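You operate a simulated robot arm through the tools that you are given. There is no shell and no other tool.

Carry out the task below with a simulated robot arm. There is one attempt and no reset: what you move stays moved.

TASK
Pump the bearing on the finned plate full of grease and return it.
Fine: arm over it while pumping, aside after; no overflow.
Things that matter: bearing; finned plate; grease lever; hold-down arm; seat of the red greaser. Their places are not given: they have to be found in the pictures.

The check looks at the end state, three seconds after you hand in, the way a careful person would. Anything else that was tipped, shoved, dropped, spilled or broken makes it a failure.

THE ROBOT
A 6-joint arm with a two-finger parallel gripper, fixed in place. Base frame: the origin is at the foot of the arm, x ahead of it, y to its left, z up; the work surface is at about z = 874. Readings come in mm, degrees, newtons and seconds.
With the tool pointing down near the work surface it reaches from about 260 to 680 mm from the base axis. Its first joint turns from -66.0 to 66.0 degrees. Payload 2.9 kg.
The TCP is the grasp point between the finger pads, 30 mm short of the fingertips. In the tool frame z runs along the fingers and y along their closing line. The gripper opens to 110 mm. The fingers are 20 mm wide and 10 mm thick; the gripper's body (48 by 112 mm) begins 55 mm behind the TCP.
Orientation is that of the tool frame in the base frame, as [roll, pitch, yaw] about the fixed x, y, z axes, in that order (R = Rz(yaw) Ry(pitch) Rx(roll)). With the fingers straight down and closing along the base's y, the tool's x points along the base's -x, its y along +y and its z along -z.

THE INTERFACE
- The arm moves only by the tool move_arm. Its argument "steps" is one flat list of numbers, 7 for each row, row after row: the shift along the tool's x, y, z in m, then the turn, a rotation vector about the tool's x, y, z in degrees, then the finger opening in m, from 0 to 0.11. In form: [x, y, z, wx, wy, wz, jaw, x, y, z, wx, wy, wz, jaw, ...]. A call has 1 to 20 rows; each row is the pose to reach, as a shift and turn from the pose commanded when the call began, along the tool's axes at that moment. Rows are played at 5 a second. More than 50 mm and 8.6 degrees between two rows, or a gripper value outside its range, and nothing of the call is played. Where a pose cannot be reached the arm comes as near as it can. A force on the tool above 40 N (or 10 N above the force at the start of the call, whichever is more), or a blocked arm, ends the call early, and 0.2 s more pass. The fingers move at their own pace (about 108 mm/s each) and stop on an object; they squeeze with about 36 N. The grip force told is the motor's: it shows also when the fingers shut on nothing. Time passes only in rows, and 0.2 s behind the last, so rows that repeat a pose let the fingers close. The reply holds the time, the measured pose of the TCP, the force on the tool along the base axes, the opening and the grip force, in the units named above and with some noise, with the torque about the TCP (base axes, N m) and any sound that the robot's microphone picked up, and new pictures: "pictures" is both (left out), scene, wrist or none.
- Cameras (640 x 400 px; columns grow to the right, rows downward): "scene" is fixed at [89.7, 436.9, 1411.8]; the picture's right is [-0.67, -0.74, 0.00], its down [-0.23, 0.21, -0.95] and it looks along [0.70, -0.64, -0.32] (base axes); focal length 228 px, centre (320, 200). "wrist" rides on the gripper at [72, 17, -103] in the tool frame; the picture's right is [-0.23, 0.97, 0.00], its down [-0.76, -0.18, -0.62] and it looks along [-0.61, -0.14, 0.78] (tool axes); focal length 222 px, centre (320, 200).
- point_at(camera, pixels): for up to 12 pixels [column, row] of the newest picture of that camera ("zoom" is the newest enlarged one), the place [x, y, z] in the base frame of the surface seen there, good to about 2 mm. No time passes.
- close_up(camera, box): a new picture of the part [left, top, right, bottom] of that camera's present view, enlarged. No time passes.
- hand_in(): hands the job in; it is judged then, once.

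Unless the task says otherwise, let go and move clear before handing in.

The tools are called after "Call:" by a JSON object that holds its "name" and its "arguments". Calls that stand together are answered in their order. move_arm: Moves the arm, as the interface text tells. Its arguments: {"type":"object","properties":{"steps":{"type":"array","items":{"type":"number"}},"pictures":{"type":"string","enum":["both","scene","wrist","none"]}},"required":["steps"]} The other tools are called the same way: point_at (camera, pixels) gives the place of the surface under pixels of a picture; close_up (camera, box) takes an enlarged picture of a part of a camera's view; hand_in () hands the job in.

At the start:

```text
t: 0.0
eef_pos: [275.1, 155.2, 1340.0]
ee_rot: [-180.0, 0.1, 180.0]
ft_force: [0.0, -0.5, 0.5]
wrist_torque: [0.0, 0.02, 0.0]
finger_gap: 110.2
finger_force: 0.1
```

scene: 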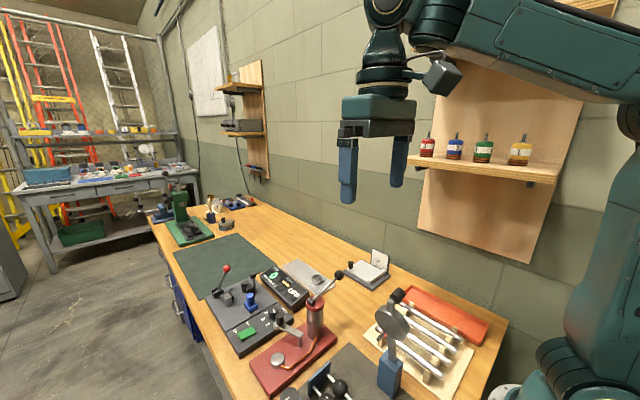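
wrist: 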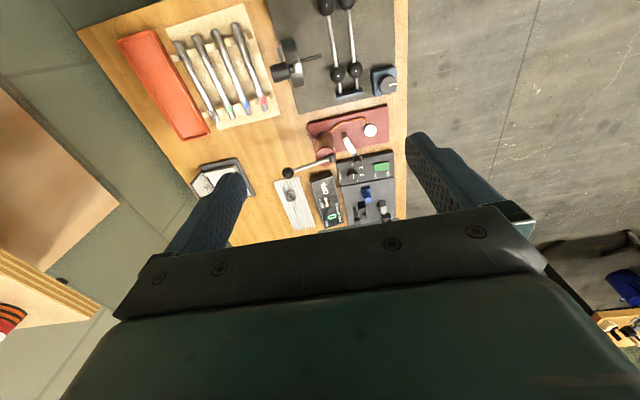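

The scene shows a red greaser base around pixel (295,355) with a lever near (335,280), and a finned plate near (305,272). I'll take close-ups to identify the parts.

Call:
{"name": "close_up", "arguments": {"camera": "scene", "box": [230, 240, 390, 400]}}

Call:
{"name": "close_up", "arguments": {"camera": "wrist", "box": [260, 90, 420, 240]}}

```text
2.50 times, centred on (310, 320) of scene
```

zoom: 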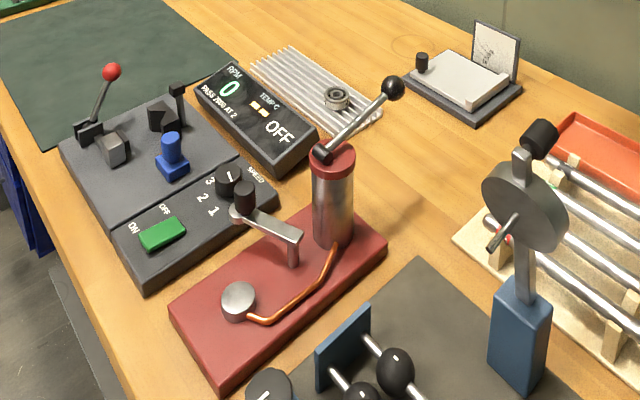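

```text
2.67 times, centred on (340, 165) of wrist
```

zoom: 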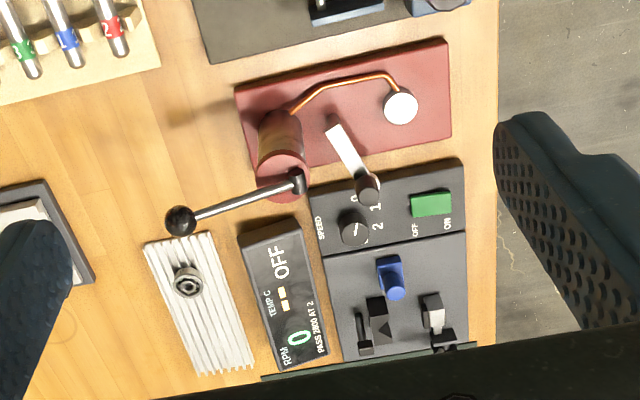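

The bearing sits on the finned plate at zoom (187,282); the seat is the silver disc at (400,105), with the hold-down arm at (350,160) and the lever ball at (180,220). I'll get their coordinates.

Call:
{"name": "point_at", "arguments": {"camera": "zoom", "pixels": [[187, 282], [175, 275], [200, 290], [187, 268], [400, 105], [385, 108], [366, 188], [335, 130], [180, 220], [297, 180], [283, 165], [345, 155]]}}

Call:
{"name": "point_at", "arguments": {"camera": "zoom", "pixels": [[235, 90], [445, 40], [450, 135], [145, 245], [205, 232], [255, 360], [200, 375], [240, 240], [300, 220], [285, 370], [312, 195], [462, 158]]}}

```text
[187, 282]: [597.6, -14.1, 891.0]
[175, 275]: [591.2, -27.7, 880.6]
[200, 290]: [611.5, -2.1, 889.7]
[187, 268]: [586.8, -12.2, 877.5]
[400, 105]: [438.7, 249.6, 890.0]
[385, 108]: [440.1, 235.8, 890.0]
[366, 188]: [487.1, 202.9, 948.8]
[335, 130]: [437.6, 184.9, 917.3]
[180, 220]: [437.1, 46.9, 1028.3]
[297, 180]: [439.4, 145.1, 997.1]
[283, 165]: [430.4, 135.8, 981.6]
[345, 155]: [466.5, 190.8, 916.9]
```

```text
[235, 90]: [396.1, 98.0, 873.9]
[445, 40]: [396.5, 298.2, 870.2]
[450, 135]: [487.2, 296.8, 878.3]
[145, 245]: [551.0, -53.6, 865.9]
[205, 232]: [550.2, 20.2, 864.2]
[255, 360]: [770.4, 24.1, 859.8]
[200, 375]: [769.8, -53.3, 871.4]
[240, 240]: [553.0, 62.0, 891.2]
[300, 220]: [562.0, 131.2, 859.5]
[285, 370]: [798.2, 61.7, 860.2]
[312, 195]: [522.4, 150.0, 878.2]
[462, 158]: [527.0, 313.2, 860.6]
```

The seat is around (440,250,890) and the bearing around (600,-13,890). I'll cross-check with the scene camera.

Call:
{"name": "close_up", "arguments": {"camera": "scene", "box": [280, 260, 360, 310]}}

Call:
{"name": "point_at", "arguments": {"camera": "scene", "pixels": [[314, 279], [289, 360], [340, 275], [312, 296], [313, 302], [304, 326], [290, 315], [291, 323], [300, 265], [330, 283]]}}

Call:
{"name": "close_up", "arguments": {"camera": "scene", "box": [265, 300, 345, 380]}}

```text
8.00 times, centred on (320, 285) of scene
```

zoom: 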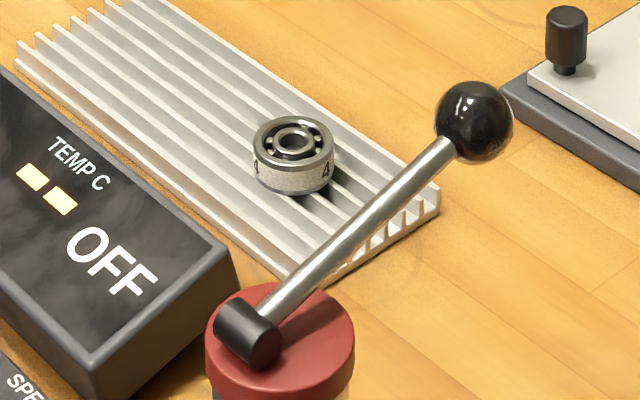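

```text
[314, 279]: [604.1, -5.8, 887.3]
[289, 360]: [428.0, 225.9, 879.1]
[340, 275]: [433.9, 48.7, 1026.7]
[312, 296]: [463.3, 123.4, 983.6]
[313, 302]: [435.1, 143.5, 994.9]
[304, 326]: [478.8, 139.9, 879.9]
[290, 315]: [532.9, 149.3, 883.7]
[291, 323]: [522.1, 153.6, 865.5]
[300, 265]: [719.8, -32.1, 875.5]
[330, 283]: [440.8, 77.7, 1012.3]
```

```text
5.00 times, centred on (305, 340) of scene
```

zoom: 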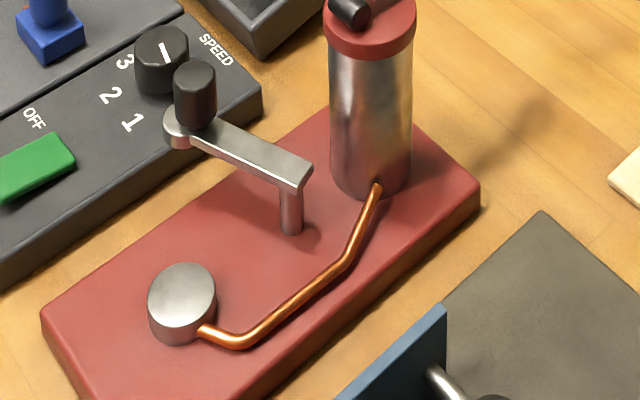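

The latest zoom shows the seat (183,285), the hold-down arm's post (292,215), and the knob (195,95). I'll measure them precisely.

Call:
{"name": "point_at", "arguments": {"camera": "zoom", "pixels": [[183, 285], [155, 300], [212, 300], [183, 320], [292, 215], [297, 170], [250, 152], [180, 130], [195, 75], [195, 110], [370, 130], [292, 236]]}}

Call:
{"name": "close_up", "arguments": {"camera": "scene", "box": [305, 270, 329, 288]}}

```text
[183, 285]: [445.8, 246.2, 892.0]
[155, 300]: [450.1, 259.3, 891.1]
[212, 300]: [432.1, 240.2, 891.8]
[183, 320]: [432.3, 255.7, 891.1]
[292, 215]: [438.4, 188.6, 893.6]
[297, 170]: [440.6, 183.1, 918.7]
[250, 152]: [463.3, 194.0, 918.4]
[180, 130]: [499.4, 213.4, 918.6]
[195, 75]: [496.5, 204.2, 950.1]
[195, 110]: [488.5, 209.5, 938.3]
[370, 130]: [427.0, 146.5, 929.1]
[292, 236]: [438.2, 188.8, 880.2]
```

```text
16.00 times, centred on (317, 279) of scene
```

zoom: 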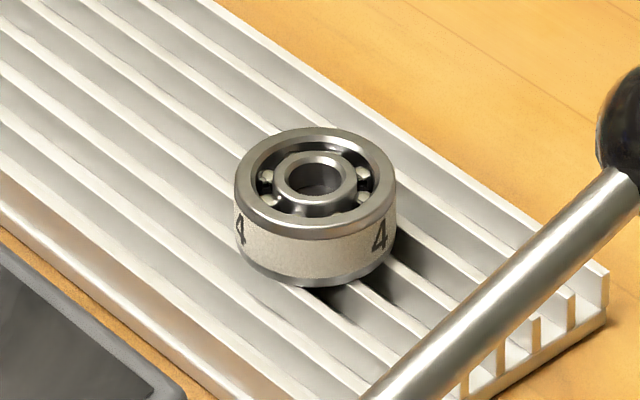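

The bearing carries a "4" label and open balls on top. I'll measure its extents.

Call:
{"name": "point_at", "arguments": {"camera": "zoom", "pixels": [[316, 135], [240, 190], [392, 195], [310, 228], [310, 262], [315, 283], [250, 165], [380, 160], [240, 240], [395, 240], [200, 250], [420, 330]]}}

```text
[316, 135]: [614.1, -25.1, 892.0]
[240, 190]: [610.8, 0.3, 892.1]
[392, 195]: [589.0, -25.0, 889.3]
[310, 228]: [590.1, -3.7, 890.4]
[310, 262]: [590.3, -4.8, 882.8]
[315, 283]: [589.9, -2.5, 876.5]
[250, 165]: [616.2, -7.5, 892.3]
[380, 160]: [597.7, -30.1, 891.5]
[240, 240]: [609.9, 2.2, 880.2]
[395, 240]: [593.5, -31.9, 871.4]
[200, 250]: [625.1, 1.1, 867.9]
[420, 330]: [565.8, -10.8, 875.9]
```

The bearing centre is about (601,-13), top z≈892, Ø≈33 mm; the seat is at (440,249,891). I'll move above the bearing with the same orientation and look again.

Call:
{"name": "move_arm", "arguments": {"steps": [-0.03, -0.014, 0.02, 0, 0, 0, 0.08, -0.06, -0.028, 0.04, 0, 0, 0, 0.08, -0.09, -0.042, 0.06, 0, 0, 0, 0.08, -0.12, -0.056, 0.08, 0, 0, 0, 0.08, -0.15, -0.07, 0.1, 0, 0, 0, 0.08, -0.18, -0.084, 0.12, 0, 0, 0, 0.08, -0.21, -0.098, 0.14, 0, 0, 0, 0.08, -0.24, -0.112, 0.16, 0, 0, 0, 0.08, -0.27, -0.126, 0.18, 0, 0, 0, 0.08, -0.3, -0.14, 0.2, 0, 0, 0, 0.08, -0.326, -0.168, 0.24, 0, 0, 0, 0.08, -0.326, -0.168, 0.24, 0, 0, 0, 0.08]}}

```text
refused: row 11 steps farther than a row can; nothing moved
```

One row stepped too far and nothing moved; I'll split the last row.

Call:
{"name": "move_arm", "arguments": {"steps": [-0.03, -0.014, 0.02, 0, 0, 0, 0.08, -0.06, -0.028, 0.04, 0, 0, 0, 0.08, -0.09, -0.042, 0.06, 0, 0, 0, 0.08, -0.12, -0.056, 0.08, 0, 0, 0, 0.08, -0.15, -0.07, 0.1, 0, 0, 0, 0.08, -0.18, -0.084, 0.12, 0, 0, 0, 0.08, -0.21, -0.098, 0.14, 0, 0, 0, 0.08, -0.24, -0.112, 0.16, 0, 0, 0, 0.08, -0.27, -0.126, 0.18, 0, 0, 0, 0.08, -0.3, -0.14, 0.2, 0, 0, 0, 0.08, -0.315, -0.155, 0.22, 0, 0, 0, 0.08, -0.326, -0.168, 0.24, 0, 0, 0, 0.08, -0.326, -0.168, 0.24, 0, 0, 0, 0.08]}}

```text
t: 2.8
eef_pos: [600.8, -11.1, 1100.5]
ee_rot: [-180.0, 0.2, 180.0]
ft_force: [-0.1, 0.3, 0.1]
wrist_torque: [0.01, 0.0, -0.01]
finger_gap: 79.7
finger_force: 0.1
```

scene: 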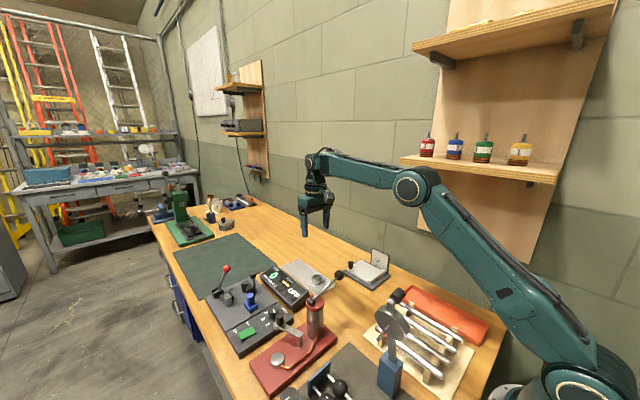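
wrist: 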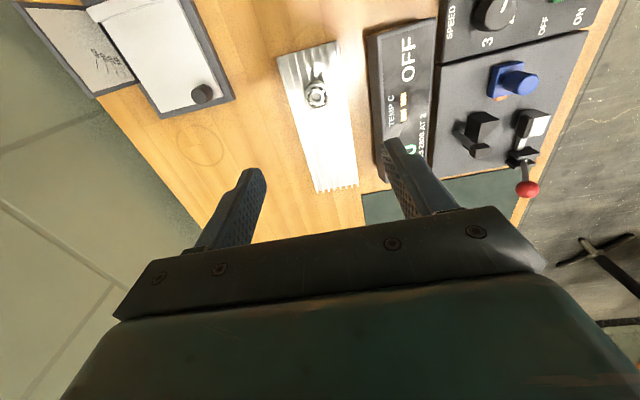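

The wrist view shows the bearing at (316,93). I'll zoom in and measure its centre and the fin tops.

Call:
{"name": "close_up", "arguments": {"camera": "wrist", "box": [276, 68, 356, 118]}}

```text
8.00 times, centred on (316, 93) of wrist
```

zoom: 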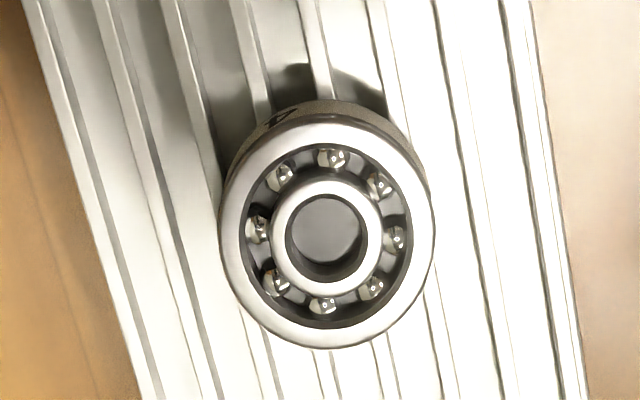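

Call:
{"name": "point_at", "arguments": {"camera": "zoom", "pixels": [[227, 237], [430, 237], [328, 128], [328, 343], [290, 200], [370, 275], [120, 200], [440, 370], [520, 200], [60, 100], [30, 300], [328, 237]]}}

```text
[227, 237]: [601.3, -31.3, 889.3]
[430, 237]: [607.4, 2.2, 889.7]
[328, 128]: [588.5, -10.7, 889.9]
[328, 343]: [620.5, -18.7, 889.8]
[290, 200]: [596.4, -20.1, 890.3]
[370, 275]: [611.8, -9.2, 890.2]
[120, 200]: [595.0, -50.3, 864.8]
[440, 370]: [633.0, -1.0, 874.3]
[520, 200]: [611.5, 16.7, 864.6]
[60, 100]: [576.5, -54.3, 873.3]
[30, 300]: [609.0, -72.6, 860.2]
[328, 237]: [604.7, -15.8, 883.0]
```

The bearing centre is about (604,-15) with top z≈890; fin tops appear near 873. I'll verify the table and fin heights.

Call:
{"name": "point_at", "arguments": {"camera": "zoom", "pixels": [[10, 380], [590, 100], [600, 300], [40, 20], [105, 20], [175, 20], [240, 20], [310, 20], [380, 20], [445, 20], [330, 380], [370, 370]]}}

Call:
{"name": "point_at", "arguments": {"camera": "scene", "pixels": [[335, 330], [350, 320], [260, 240], [270, 250], [330, 255], [230, 350], [350, 300]]}}

```text
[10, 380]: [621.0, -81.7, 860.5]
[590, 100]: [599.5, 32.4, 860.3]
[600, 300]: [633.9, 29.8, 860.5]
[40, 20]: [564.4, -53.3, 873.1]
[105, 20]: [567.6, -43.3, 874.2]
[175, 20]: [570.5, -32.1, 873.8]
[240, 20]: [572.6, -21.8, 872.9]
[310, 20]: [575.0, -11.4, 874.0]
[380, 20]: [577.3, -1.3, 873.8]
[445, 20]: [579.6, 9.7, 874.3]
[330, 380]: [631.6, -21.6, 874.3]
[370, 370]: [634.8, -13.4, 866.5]
```

```text
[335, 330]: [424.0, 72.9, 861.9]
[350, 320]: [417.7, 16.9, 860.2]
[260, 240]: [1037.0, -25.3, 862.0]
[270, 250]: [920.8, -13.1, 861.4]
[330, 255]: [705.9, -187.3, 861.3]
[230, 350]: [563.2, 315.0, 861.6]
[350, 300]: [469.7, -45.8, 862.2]
```

The table reads ≈861 in the pictures while the text says ≈874, so I'll check the camera's z against a known thing: the fingertips (expected z≈1070).

Call:
{"name": "close_up", "arguments": {"camera": "wrist", "box": [180, 120, 460, 260]}}

Call:
{"name": "close_up", "arguments": {"camera": "scene", "box": [285, 180, 345, 240]}}

```text
2.29 times, centred on (320, 190) of wrist
```

zoom: 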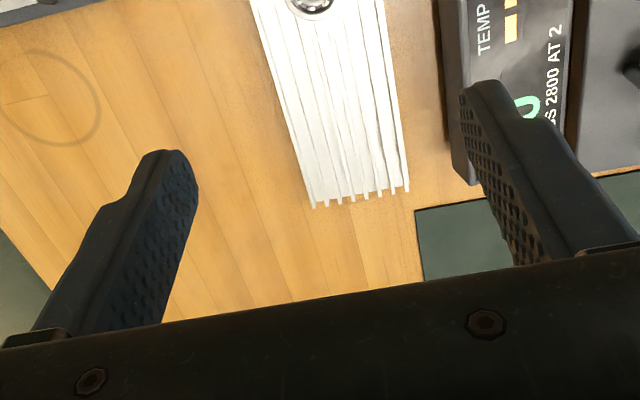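

```text
6.67 times, centred on (315, 210) of scene
```

zoom: 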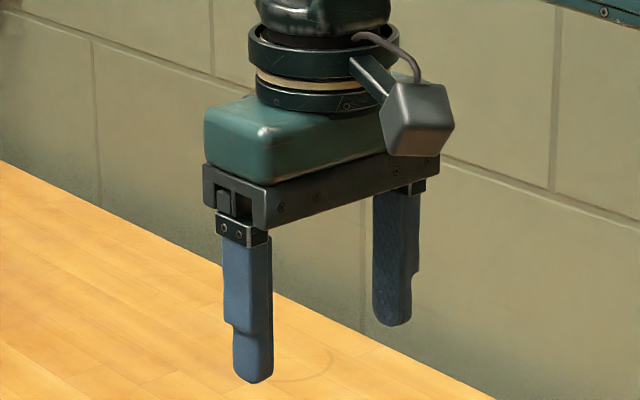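

Call:
{"name": "point_at", "arguments": {"camera": "zoom", "pixels": [[253, 375], [253, 330], [247, 250], [395, 315], [395, 220], [410, 105]]}}

Call:
{"name": "point_at", "arguments": {"camera": "wrist", "pixels": [[249, 187], [257, 195], [390, 158], [395, 170]]}}

```text
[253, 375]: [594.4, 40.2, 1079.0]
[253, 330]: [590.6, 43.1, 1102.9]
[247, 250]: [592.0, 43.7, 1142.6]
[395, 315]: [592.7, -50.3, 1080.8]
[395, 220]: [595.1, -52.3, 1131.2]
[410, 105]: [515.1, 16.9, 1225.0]
```

```text
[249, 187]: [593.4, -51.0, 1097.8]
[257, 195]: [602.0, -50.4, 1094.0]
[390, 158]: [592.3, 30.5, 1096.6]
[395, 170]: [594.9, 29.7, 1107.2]
```

The cameras agree with the robot frame to a few mm (fingertip ≈1074 vs 1070), so the table is near 861 and fins near 874. I'll descend to z≈945 above the bearing with a 60 mm opening and check alignment.

Call:
{"name": "move_arm", "arguments": {"steps": [-0.001, -0.001, 0.03, 0, 0, 0, 0.06, -0.002, -0.002, 0.06, 0, 0, 0, 0.06, -0.0034, -0.0022, 0.09, 0, 0, 0, 0.06, -0.0034, -0.0022, 0.12, 0, 0, 0, 0.06, -0.0034, -0.0022, 0.14, 0, 0, 0, 0.06, -0.0034, -0.0022, 0.155, 0, 0, 0, 0.06, -0.0034, -0.0022, 0.155, 0, 0, 0, 0.06]}}

```text
t: 4.4
eef_pos: [605.2, -14.3, 945.2]
ee_rot: [180.0, 0.1, -180.0]
ft_force: [-0.8, -0.2, 0.3]
wrist_torque: [0.01, 0.02, 0.01]
finger_gap: 59.8
finger_force: 0.2
```

scene: 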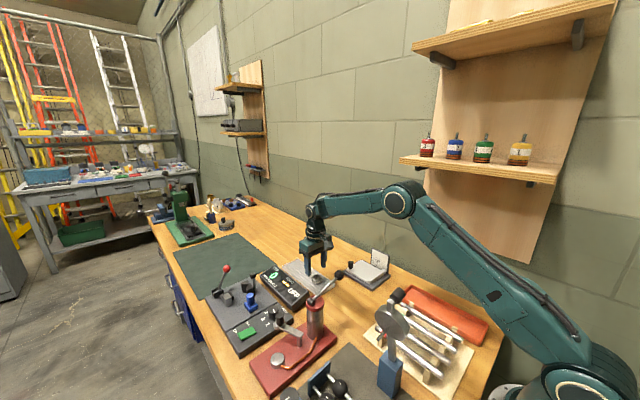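
wrist: 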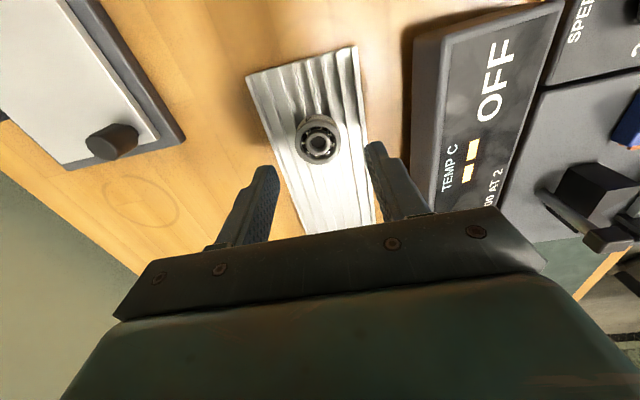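

Call:
{"name": "close_up", "arguments": {"camera": "wrist", "box": [240, 100, 400, 200]}}

Call:
{"name": "close_up", "arguments": {"camera": "scene", "box": [285, 225, 365, 305]}}

```text
4.00 times, centred on (320, 150) of wrist
```

zoom: 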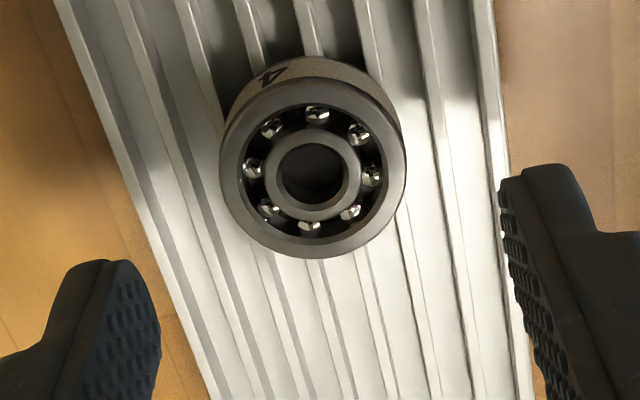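

```text
5.00 times, centred on (325, 265) of scene
```

zoom: 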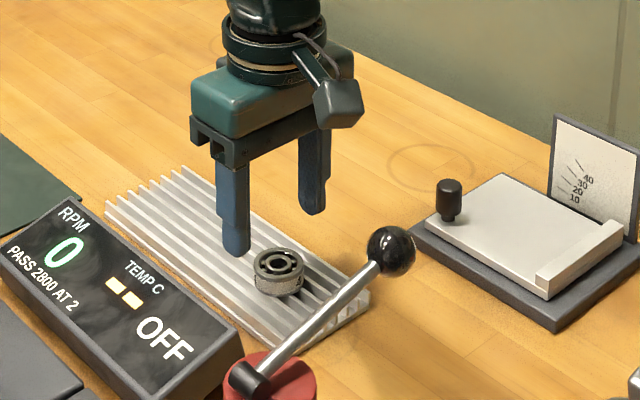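

The wrist zoom shows the bearing between the open fingers. I'll measure its rim at wrist pixels once more before descending.

Call:
{"name": "point_at", "arguments": {"camera": "wrist", "pixels": [[296.5, 142.5], [340, 142.5], [318, 121], [318, 163], [303, 128], [334, 157], [333, 127], [303, 157], [300, 185], [350, 190], [340, 180]]}}

```text
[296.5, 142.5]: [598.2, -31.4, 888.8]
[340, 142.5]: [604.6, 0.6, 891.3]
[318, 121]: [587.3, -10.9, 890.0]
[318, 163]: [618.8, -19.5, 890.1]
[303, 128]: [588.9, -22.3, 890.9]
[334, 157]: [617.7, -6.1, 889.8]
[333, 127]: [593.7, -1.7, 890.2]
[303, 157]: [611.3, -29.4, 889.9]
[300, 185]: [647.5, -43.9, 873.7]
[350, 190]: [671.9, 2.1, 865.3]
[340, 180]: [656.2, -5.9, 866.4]
```

The bearing centre is (603,-15); I'll shift 1.5 mm back, descend to z≈909 (tips ~5 mm above the fins), then close.

Call:
{"name": "move_arm", "arguments": {"steps": [0.0015, 0, 0.01, 0, 0, 0, 0.06, 0.0015, 0, 0.02, 0, 0, 0, 0.06, 0.0015, 0, 0.03, 0, 0, 0, 0.06, 0.0015, 0, 0.036, 0, 0, 0, 0.06, 0.0015, 0, 0.036, 0, 0, 0, 0.06]}}

```text
t: 5.6
eef_pos: [604.1, -13.3, 910.0]
ee_rot: [-180.0, 0.0, 179.9]
ft_force: [-1.1, -0.2, 0.7]
wrist_torque: [-0.04, -0.02, -0.03]
finger_gap: 60.3
finger_force: 0.0
```

scene: 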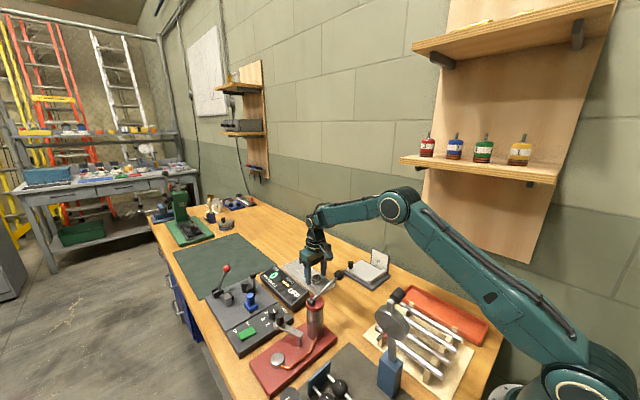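
wrist: 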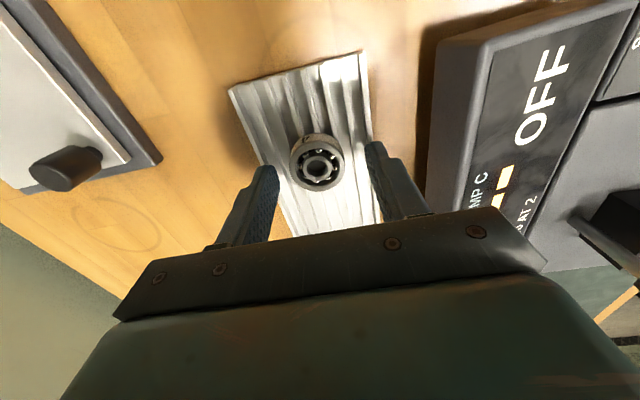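

The fingers straddle the bearing with tips near (268,175) and (375,150). I'll check a scene close-up to see the tip heights before closing.

Call:
{"name": "close_up", "arguments": {"camera": "scene", "box": [290, 250, 340, 300]}}

Call:
{"name": "close_up", "arguments": {"camera": "wrist", "box": [220, 110, 420, 235]}}

```text
8.00 times, centred on (315, 275) of scene
```

zoom: 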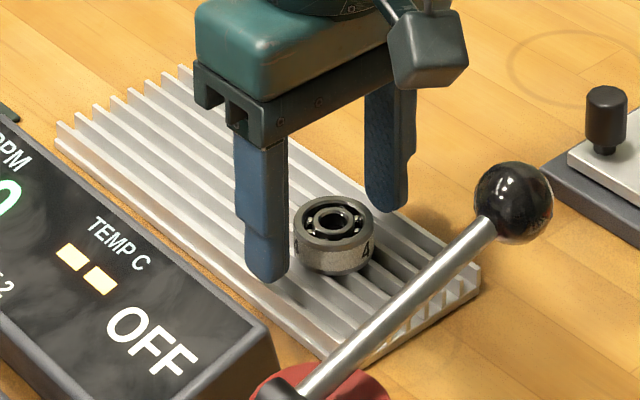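

```text
3.20 times, centred on (320, 172) of wrist
```

zoom: 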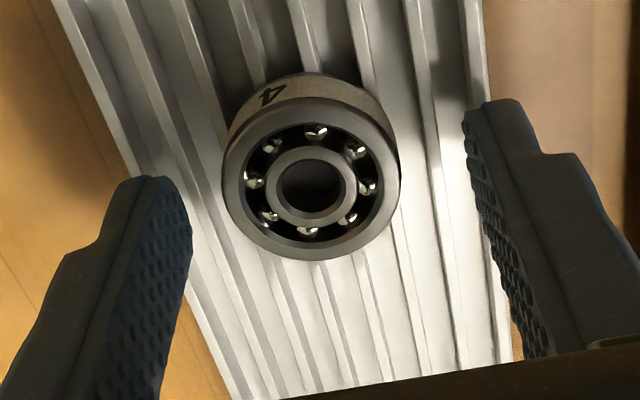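

The bearing looks a couple of mm to the -y side of the finger midpoint. I'll measure pad faces and the bearing rim to centre accurately.

Call:
{"name": "point_at", "arguments": {"camera": "zoom", "pixels": [[165, 195], [180, 230], [150, 260], [475, 130], [485, 190], [500, 250], [228, 180], [396, 180], [312, 103], [312, 255], [160, 185], [470, 112]]}}

```text
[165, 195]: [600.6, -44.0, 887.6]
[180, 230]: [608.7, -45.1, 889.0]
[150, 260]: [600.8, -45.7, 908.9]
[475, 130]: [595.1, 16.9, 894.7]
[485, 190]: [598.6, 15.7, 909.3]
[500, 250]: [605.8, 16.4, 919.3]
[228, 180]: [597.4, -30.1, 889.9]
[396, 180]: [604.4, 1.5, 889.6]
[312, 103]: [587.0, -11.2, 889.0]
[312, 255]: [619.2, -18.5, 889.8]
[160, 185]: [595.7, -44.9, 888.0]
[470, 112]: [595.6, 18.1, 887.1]
```

Pads' midpoint (y≈-14.2) matches the bearing centre (y≈-14.6), so I'll close on it.

Call:
{"name": "move_arm", "arguments": {"steps": [0, 0, 0, 0, 0, 0, 0.045, 0, 0, 0, 0, 0, 0, 0.035, 0, 0, 0, 0, 0, 0, 0.02, 0, 0, 0, 0, 0, 0, 0.02, 0, 0, 0, 0, 0, 0, 0.02], "pictures": "wrist"}}

```text
t: 6.8
eef_pos: [605.3, -12.7, 909.9]
ee_rot: [180.0, 0.2, 180.0]
ft_force: [-0.2, -0.6, -0.9]
wrist_torque: [-0.02, -0.01, 0.0]
finger_gap: 34.0
finger_force: 36.2
```

wrist: 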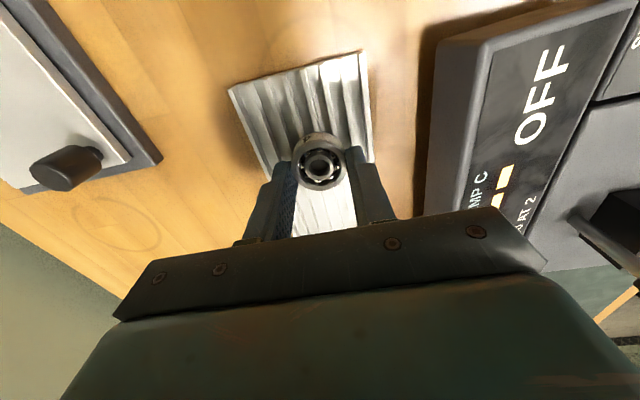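

The bearing is held (opening 34 mm, 36 N). Before carrying it over, I'll check the tall items near the seat (blue post and wheel at scene (390,330)-(388,378)).

Call:
{"name": "point_at", "arguments": {"camera": "scene", "pixels": [[388, 378], [395, 325], [388, 310], [400, 296], [337, 388], [320, 372], [318, 300], [314, 285], [336, 278], [338, 270], [322, 330], [318, 305]]}}

Call:
{"name": "move_arm", "arguments": {"steps": [0, 0, -0.01, 0, 0, 0, 0.02, 0, 0, -0.03, 0, 0, 0, 0.02, 0, 0, -0.06, 0, 0, 0, 0.02, 0, 0, -0.095, 0, 0, 0, 0.02, 0, 0, -0.13, 0, 0, 0, 0.02, 0, 0, -0.16, 0, 0, 0, 0.02, 0, 0, -0.18, 0, 0, 0, 0.02, 0, 0, -0.18, 0, 0, 0, 0.02]}}

```text
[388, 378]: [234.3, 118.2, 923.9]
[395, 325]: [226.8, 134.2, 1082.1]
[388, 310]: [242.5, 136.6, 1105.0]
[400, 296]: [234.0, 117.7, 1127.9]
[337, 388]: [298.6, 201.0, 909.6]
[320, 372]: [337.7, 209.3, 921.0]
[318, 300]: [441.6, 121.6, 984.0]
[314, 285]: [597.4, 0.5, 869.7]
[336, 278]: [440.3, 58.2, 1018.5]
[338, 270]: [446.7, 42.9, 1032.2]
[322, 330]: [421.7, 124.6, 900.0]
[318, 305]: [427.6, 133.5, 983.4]
```

```text
t: 8.6
eef_pos: [601.7, -15.3, 1091.1]
ee_rot: [-180.0, 0.0, 180.0]
ft_force: [-0.9, -0.3, 0.0]
wrist_torque: [0.01, 0.01, 0.02]
finger_gap: 34.4
finger_force: 36.5
```

scene: 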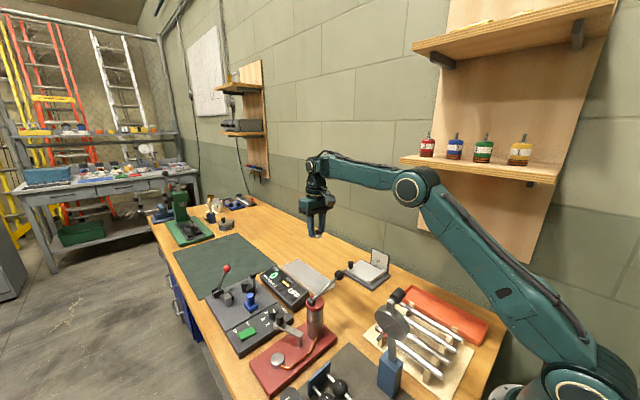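
wrist: 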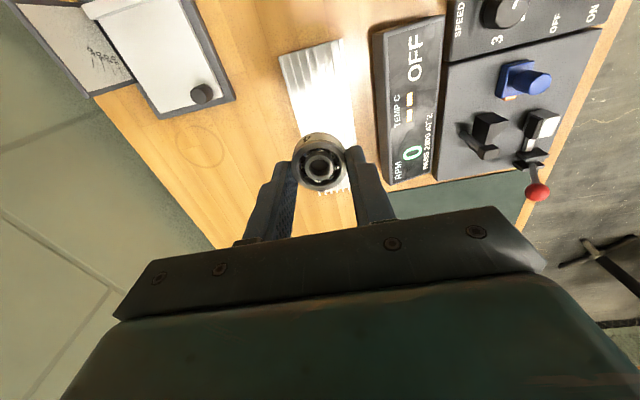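

The bearing is lifted securely. I'll carry it at z≈1090 to above the seat at (440,249), well above the lever ball (z≈1045).

Call:
{"name": "move_arm", "arguments": {"steps": [0.015, 0.025, -0.01, 0, 0, 0, 0.02, 0.04, 0.064, -0.01, 0, 0, 0, 0.02, 0.062, 0.101, -0.01, 0, 0, 0, 0.02, 0.084, 0.137, -0.01, 0, 0, 0, 0.02, 0.106, 0.173, -0.01, 0, 0, 0, 0.02, 0.128, 0.209, -0.01, 0, 0, 0, 0.02, 0.146, 0.238, -0.01, 0, 0, 0, 0.02, 0.158, 0.258, -0.005, 0, 0, 0, 0.02, 0.163, 0.264, 0, 0, 0, 0, 0.02, 0.163, 0.264, 0, 0, 0, 0, 0.02]}}

```text
t: 10.8
eef_pos: [438.6, 249.8, 1087.8]
ee_rot: [179.9, 0.1, 179.9]
ft_force: [0.1, 0.5, -0.7]
wrist_torque: [0.02, -0.02, 0.01]
finger_gap: 34.5
finger_force: 35.9
```

scene: 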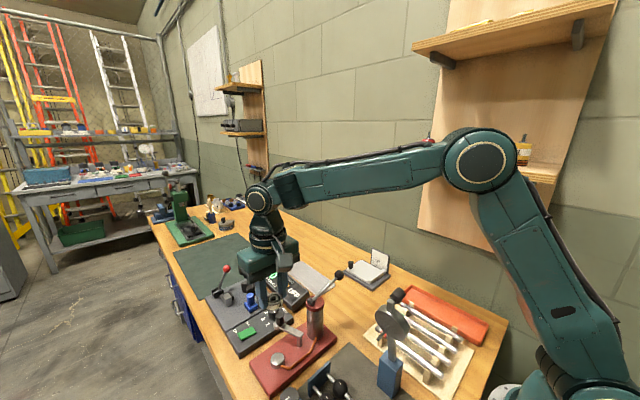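
wrist: 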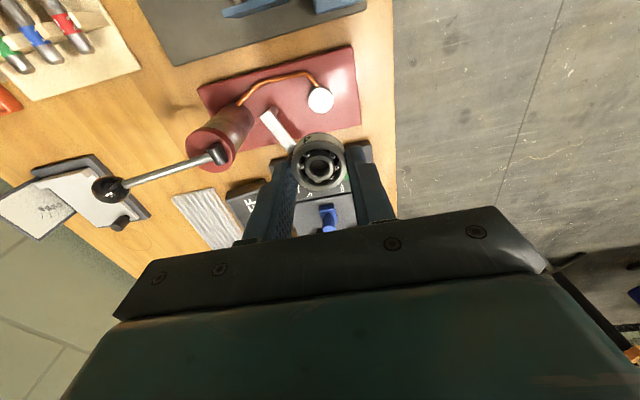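

Now I see the seat at wrist (320,99), directly below. I'll zoom and measure its centre and height.

Call:
{"name": "close_up", "arguments": {"camera": "wrist", "box": [240, 50, 400, 150]}}

Call:
{"name": "point_at", "arguments": {"camera": "wrist", "pixels": [[310, 99], [331, 99], [320, 90], [320, 109], [320, 99], [313, 93], [328, 106], [267, 116], [290, 145], [345, 115], [350, 70]]}}

```text
4.00 times, centred on (320, 100) of wrist
```

zoom: 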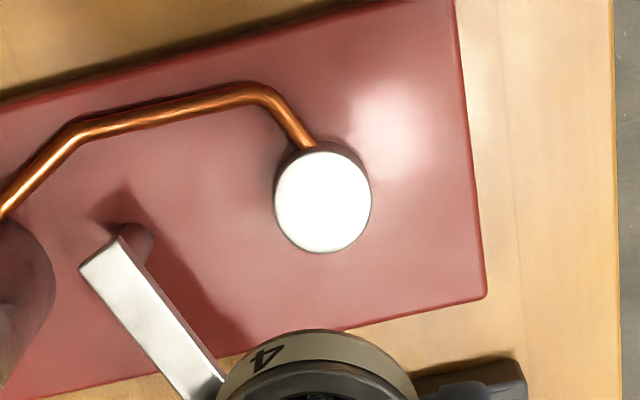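

```text
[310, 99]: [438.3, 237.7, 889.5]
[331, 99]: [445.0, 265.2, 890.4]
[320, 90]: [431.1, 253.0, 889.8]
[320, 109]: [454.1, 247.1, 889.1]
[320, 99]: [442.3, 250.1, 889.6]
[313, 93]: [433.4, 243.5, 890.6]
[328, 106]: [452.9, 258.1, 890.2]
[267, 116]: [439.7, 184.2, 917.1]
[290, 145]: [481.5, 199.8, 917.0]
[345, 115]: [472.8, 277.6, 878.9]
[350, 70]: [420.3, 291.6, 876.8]
```

Call:
{"name": "point_at", "arguments": {"camera": "zoom", "pixels": [[279, 200], [368, 200], [322, 156], [322, 249], [323, 202], [290, 168], [356, 236], [355, 170], [291, 235], [100, 262], [135, 235], [200, 360]]}}

```text
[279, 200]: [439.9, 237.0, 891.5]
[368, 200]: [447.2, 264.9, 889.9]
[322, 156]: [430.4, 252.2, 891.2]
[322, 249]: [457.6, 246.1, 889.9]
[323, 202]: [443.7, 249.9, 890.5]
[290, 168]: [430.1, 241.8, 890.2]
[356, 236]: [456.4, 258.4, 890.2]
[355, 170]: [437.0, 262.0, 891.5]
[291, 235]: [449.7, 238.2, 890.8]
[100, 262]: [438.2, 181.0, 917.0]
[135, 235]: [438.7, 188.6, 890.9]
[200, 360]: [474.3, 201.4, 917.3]
```

The seat centre is about (443,250,890.5) with Ø≈30 mm. I'll shift to x≈442 and descend to z≈965, then re-check alignment.

Call:
{"name": "move_arm", "arguments": {"steps": [-0.002, 0.001, 0.03, 0, 0, 0, 0.02, -0.002, 0.001, 0.06, 0, 0, 0, 0.02, -0.002, 0.001, 0.09, 0, 0, 0, 0.02, -0.002, 0.001, 0.115, 0, 0, 0, 0.02, -0.002, 0.001, 0.129, 0, 0, 0, 0.02, -0.002, 0.001, 0.129, 0, 0, 0, 0.02]}}

```text
t: 12.2
eef_pos: [442.9, 252.0, 959.6]
ee_rot: [179.9, 0.0, -179.9]
ft_force: [-0.7, 0.7, -0.8]
wrist_torque: [-0.01, 0.0, -0.02]
finger_gap: 34.6
finger_force: 35.7
```

scene: 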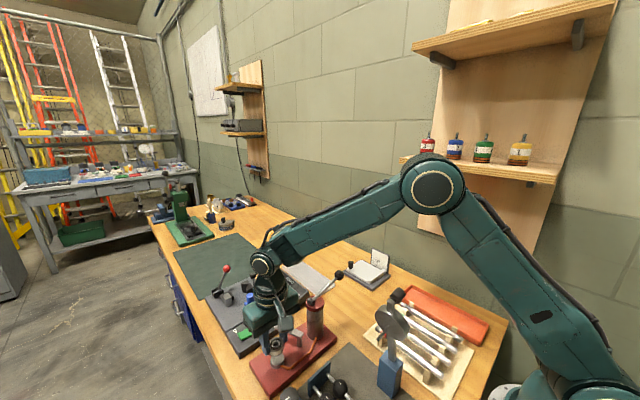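
wrist: 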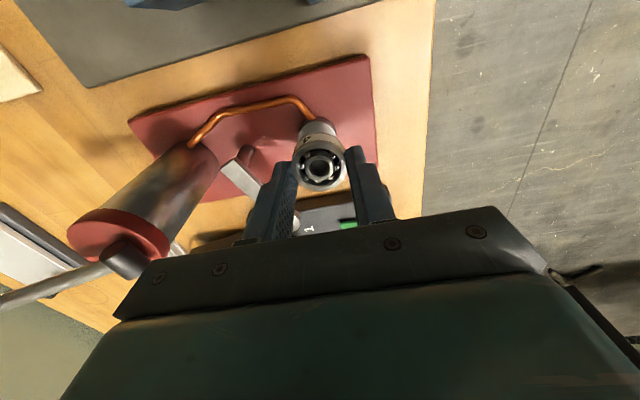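

The bearing is above the seat in the wrist view (seat behind it at (320,130)). I'll zoom both views to check the lateral alignment.

Call:
{"name": "close_up", "arguments": {"camera": "scene", "box": [240, 315, 330, 385]}}

Call:
{"name": "close_up", "arguments": {"camera": "wrist", "box": [260, 100, 380, 200]}}

```text
5.71 times, centred on (285, 350) of scene
```

zoom: 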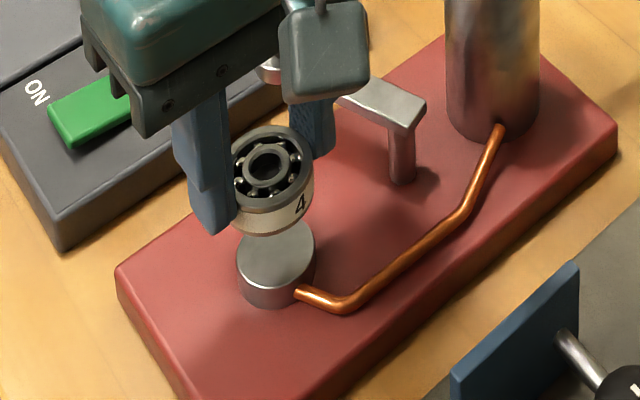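

```text
4.00 times, centred on (320, 150) of wrist
```

zoom: 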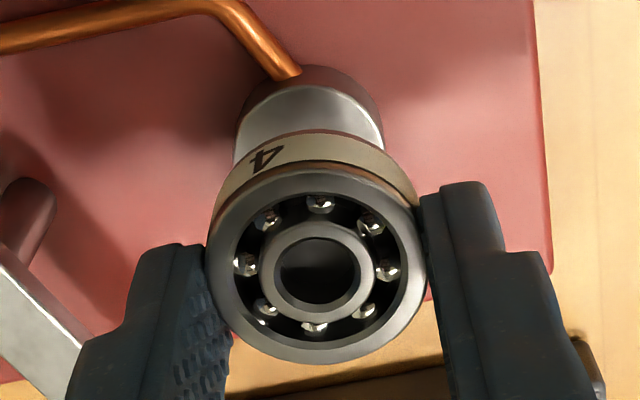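

Call:
{"name": "point_at", "arguments": {"camera": "zoom", "pixels": [[212, 265], [422, 265], [318, 180], [318, 355], [250, 195], [385, 335], [385, 195], [250, 335], [242, 130], [378, 130], [310, 85], [310, 120]]}}

Call:
{"name": "point_at", "arguments": {"camera": "scene", "pixels": [[288, 355], [281.8, 362], [295, 360], [288, 364], [284.5, 366], [278, 330], [286, 337.5], [293, 339]]}}

```text
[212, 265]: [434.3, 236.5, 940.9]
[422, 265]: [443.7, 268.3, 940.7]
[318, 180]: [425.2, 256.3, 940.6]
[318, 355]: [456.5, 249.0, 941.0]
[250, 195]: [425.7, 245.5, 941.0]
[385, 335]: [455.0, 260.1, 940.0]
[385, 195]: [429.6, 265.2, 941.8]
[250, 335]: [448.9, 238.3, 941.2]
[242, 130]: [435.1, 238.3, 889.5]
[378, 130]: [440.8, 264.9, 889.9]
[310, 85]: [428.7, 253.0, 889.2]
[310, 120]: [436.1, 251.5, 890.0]
```

```text
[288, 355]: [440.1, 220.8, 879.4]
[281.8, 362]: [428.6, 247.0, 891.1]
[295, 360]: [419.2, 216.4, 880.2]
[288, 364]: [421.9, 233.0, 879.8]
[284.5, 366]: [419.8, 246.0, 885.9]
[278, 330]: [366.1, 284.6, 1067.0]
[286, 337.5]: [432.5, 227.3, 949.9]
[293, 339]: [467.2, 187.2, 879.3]
```

The wrist view suggests bearing at (440,252.4) vs seat at (442.5,249.7). I'll take a scene close-up for a second opinion before nudging.

Call:
{"name": "close_up", "arguments": {"camera": "scene", "box": [270, 330, 310, 370]}}

Call:
{"name": "move_arm", "arguments": {"steps": [0, 0, 0, 0, 0, 0, 0.02], "pictures": "none"}}

Call:
{"name": "move_arm", "arguments": {"steps": [0, 0, 0, 0, 0, 0, 0.02], "pictures": "none"}}

Call:
{"name": "move_arm", "arguments": {"steps": [0, 0, 0, 0, 0, 0, 0.02], "pictures": "none"}}

```text
10.00 times, centred on (290, 350) of scene
```

zoom: 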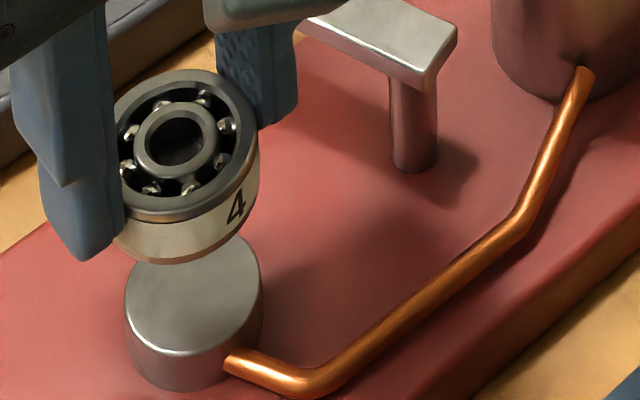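

```text
t: 12.6
eef_pos: [441.8, 252.7, 960.4]
ee_rot: [-179.9, 0.1, -179.9]
ft_force: [0.1, 0.6, -0.5]
wrist_torque: [0.0, 0.0, 0.01]
finger_gap: 34.2
finger_force: 35.8
```

```text
t: 13.0
eef_pos: [442.1, 252.7, 960.9]
ee_rot: [180.0, 0.1, -179.9]
ft_force: [-0.7, -0.2, -0.5]
wrist_torque: [0.02, 0.0, -0.01]
finger_gap: 34.7
finger_force: 36.1
```

```text
t: 13.4
eef_pos: [441.2, 252.1, 960.3]
ee_rot: [179.9, 0.1, -179.9]
ft_force: [0.7, 0.1, -0.9]
wrist_torque: [0.01, -0.01, 0.02]
finger_gap: 34.7
finger_force: 36.4
```

The TCP really is at y≈252.4 on average (so ~2 mm offset from my tally). I'll measure the bearing and seat in the scene zoom.

Call:
{"name": "point_at", "arguments": {"camera": "zoom", "pixels": [[185, 75], [250, 160], [170, 212], [120, 170], [128, 300], [262, 300], [195, 350], [150, 335], [245, 330], [195, 300], [180, 145]]}}

```text
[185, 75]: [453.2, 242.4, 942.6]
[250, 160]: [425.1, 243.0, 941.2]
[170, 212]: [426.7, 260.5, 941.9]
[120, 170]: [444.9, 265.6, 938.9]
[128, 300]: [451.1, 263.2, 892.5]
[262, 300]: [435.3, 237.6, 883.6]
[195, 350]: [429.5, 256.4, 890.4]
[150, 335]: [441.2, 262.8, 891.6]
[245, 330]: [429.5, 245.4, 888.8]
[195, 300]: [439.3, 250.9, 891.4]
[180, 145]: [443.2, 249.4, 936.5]
```

Both views agree: bearing (439.7,252.4), seat (442.8,250.3). I'll shift +3 in x and -2.2 in y, then lower by 27 mm and check again.

Call:
{"name": "move_arm", "arguments": {"steps": [-0.003, -0.0022, 0.0, 0, 0, 0, 0.02, -0.003, -0.0022, 0.01, 0, 0, 0, 0.02, -0.003, -0.0022, 0.02, 0, 0, 0, 0.02, -0.003, -0.0022, 0.027, 0, 0, 0, 0.02, -0.003, -0.0022, 0.027, 0, 0, 0, 0.02]}}

Call:
{"name": "close_up", "arguments": {"camera": "scene", "box": [270, 330, 310, 370]}}

Call:
{"name": "close_up", "arguments": {"camera": "wrist", "box": [260, 100, 380, 200]}}

```text
t: 14.6
eef_pos: [447.3, 249.5, 933.3]
ee_rot: [180.0, 0.0, 180.0]
ft_force: [-0.9, -0.2, -0.9]
wrist_torque: [-0.01, -0.01, 0.02]
finger_gap: 34.3
finger_force: 36.0
```

scene: 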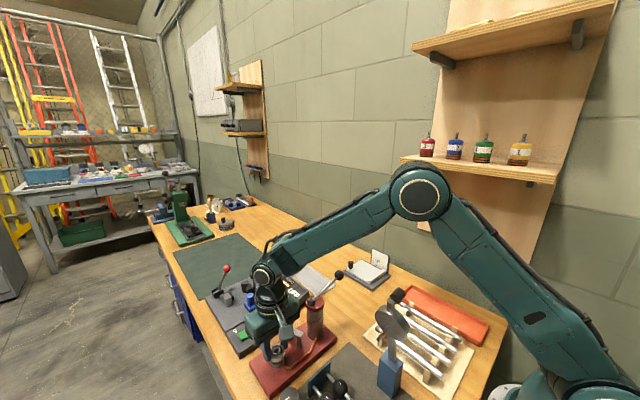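
wrist: 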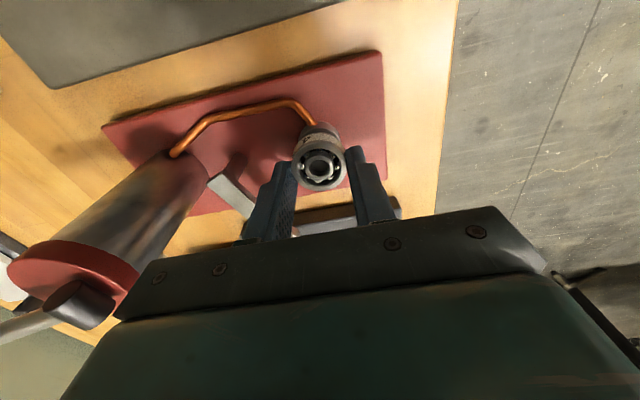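

```text
10.00 times, centred on (290, 350) of scene
```

zoom: 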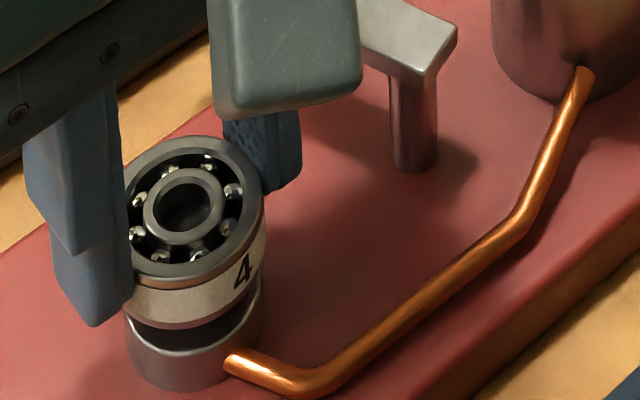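

```text
4.00 times, centred on (320, 150) of wrist
```

zoom: 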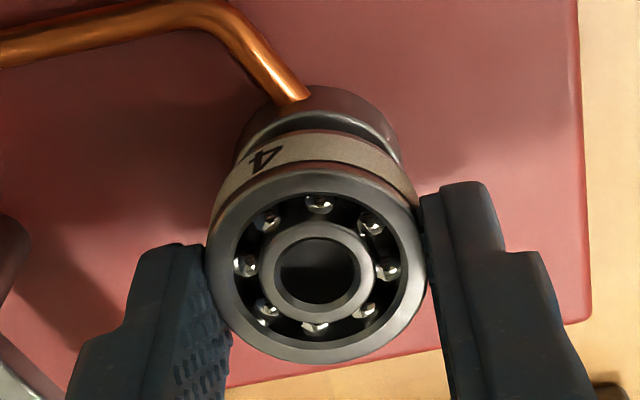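

Alignment in the scene view is good horizontally (bearing centre col ≈194, seat ≈195). I'll measure the remaining offset along the other direction with the wrist zoom.

Call:
{"name": "point_at", "arguments": {"camera": "zoom", "pixels": [[212, 265], [422, 265], [318, 180], [318, 355], [250, 195], [385, 335], [385, 195], [250, 335], [318, 112], [318, 120], [245, 150], [398, 155]]}}

```text
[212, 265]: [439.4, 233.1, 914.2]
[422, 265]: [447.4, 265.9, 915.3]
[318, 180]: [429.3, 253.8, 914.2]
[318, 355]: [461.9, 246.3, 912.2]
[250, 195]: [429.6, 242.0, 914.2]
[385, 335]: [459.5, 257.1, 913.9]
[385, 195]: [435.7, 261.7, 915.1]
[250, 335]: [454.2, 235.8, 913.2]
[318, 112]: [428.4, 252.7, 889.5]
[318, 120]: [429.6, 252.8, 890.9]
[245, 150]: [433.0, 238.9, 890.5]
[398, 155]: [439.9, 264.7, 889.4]
```

Bearing centre (444.6,249.5) vs seat (442.7,249.4): I'll shift -1.5 mm in x and lower 6 mm.

Call:
{"name": "move_arm", "arguments": {"steps": [0.0015, 0, 0.0, 0, 0, 0, 0.02, 0.0015, 0, 0.003, 0, 0, 0, 0.02, 0.0015, 0, 0.006, 0, 0, 0, 0.02, 0.0015, 0, 0.006, 0, 0, 0, 0.02]}}

Call:
{"name": "close_up", "arguments": {"camera": "wrist", "box": [240, 100, 400, 200]}}

Call:
{"name": "close_up", "arguments": {"camera": "scene", "box": [270, 335, 310, 375]}}

```text
t: 15.6
eef_pos: [443.9, 249.8, 926.2]
ee_rot: [-179.9, 0.1, 180.0]
ft_force: [0.0, 0.3, -0.7]
wrist_torque: [-0.02, 0.02, -0.03]
finger_gap: 34.6
finger_force: 36.4
```

scene: 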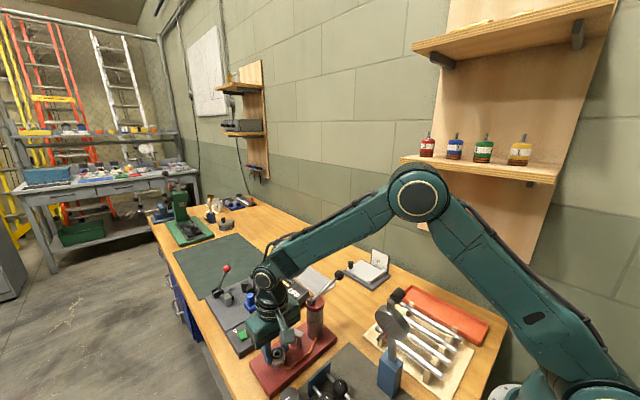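
wrist: 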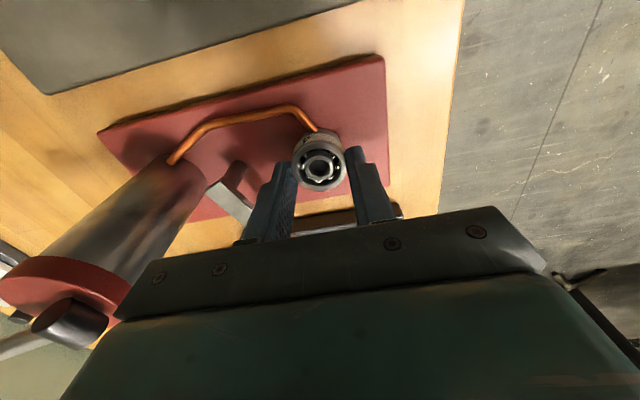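

```text
4.00 times, centred on (320, 150) of wrist
```

zoom: 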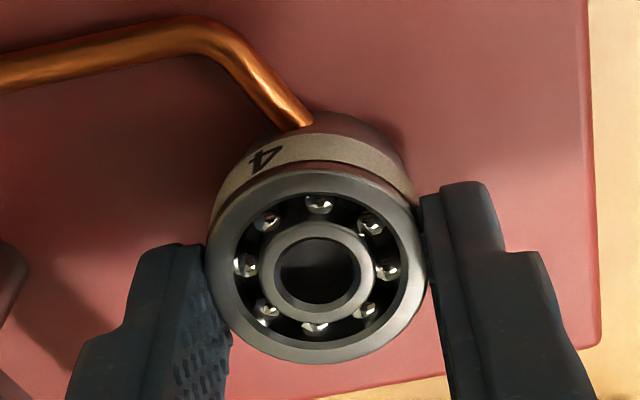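

```text
10.00 times, centred on (290, 355) of scene
```

zoom: 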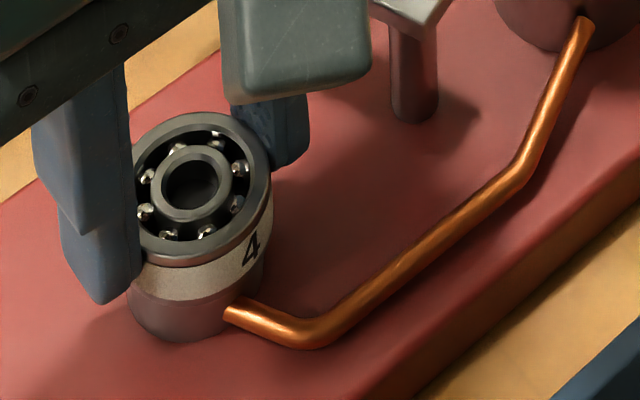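

Nearly seated. I'll measure the rim and seat positions again from the scene zoom to fine-tune.

Call:
{"name": "point_at", "arguments": {"camera": "zoom", "pixels": [[205, 118], [267, 185], [195, 262], [145, 235], [245, 245], [180, 120], [240, 135], [265, 215], [160, 300], [220, 295], [150, 310], [190, 320]]}}

Call:
{"name": "point_at", "arguments": {"camera": "wrist", "pixels": [[293, 166], [345.5, 166], [319.5, 145], [319.5, 188.5], [302.5, 149], [336, 184], [336, 149], [302.5, 184], [303, 131], [340, 133], [323, 128.5]]}}

```text
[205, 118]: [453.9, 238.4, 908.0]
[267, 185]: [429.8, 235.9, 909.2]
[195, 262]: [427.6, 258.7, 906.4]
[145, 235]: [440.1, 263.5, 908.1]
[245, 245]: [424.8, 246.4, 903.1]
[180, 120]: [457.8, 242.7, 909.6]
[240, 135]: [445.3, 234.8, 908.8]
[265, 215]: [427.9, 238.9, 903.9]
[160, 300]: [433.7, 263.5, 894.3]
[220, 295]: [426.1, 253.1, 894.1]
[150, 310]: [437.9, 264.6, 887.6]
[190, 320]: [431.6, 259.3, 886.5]
```

```text
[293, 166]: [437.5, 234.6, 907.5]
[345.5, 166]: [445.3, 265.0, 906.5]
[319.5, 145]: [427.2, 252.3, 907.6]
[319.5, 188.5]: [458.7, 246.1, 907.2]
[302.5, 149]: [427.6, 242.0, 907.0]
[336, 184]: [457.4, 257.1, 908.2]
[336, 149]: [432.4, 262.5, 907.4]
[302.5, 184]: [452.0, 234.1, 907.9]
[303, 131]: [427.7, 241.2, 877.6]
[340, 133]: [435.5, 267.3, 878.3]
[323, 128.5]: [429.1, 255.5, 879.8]
```

Bearing (442.1,249.3) and seat (442.7,249.9) agree within error. I'll nudge 0.5 mm and lower in 0.5–1 mm increments watching the force.

Call:
{"name": "move_arm", "arguments": {"steps": [-0.0005, 0.0005, 0.0005, 0, 0, 0, 0.02, -0.0005, 0.0005, 0.001, 0, 0, 0, 0.02, -0.0005, 0.0005, 0.001, 0, 0, 0, 0.02], "pictures": "none"}}

Call:
{"name": "move_arm", "arguments": {"steps": [0, 0, 0.0005, 0, 0, 0, 0.02, 0, 0, 0.0005, 0, 0, 0, 0.02], "pictures": "none"}}

```text
t: 16.4
eef_pos: [445.4, 250.1, 925.3]
ee_rot: [180.0, 0.1, 179.9]
ft_force: [0.3, -0.3, -0.4]
wrist_torque: [-0.01, 0.01, 0.02]
finger_gap: 34.3
finger_force: 35.9
```

```text
t: 17.0
eef_pos: [446.7, 249.8, 925.3]
ee_rot: [-180.0, 0.1, -180.0]
ft_force: [-1.2, -1.9, 3.8]
wrist_torque: [-0.04, 0.09, -0.01]
finger_gap: 34.6
finger_force: 36.4
```

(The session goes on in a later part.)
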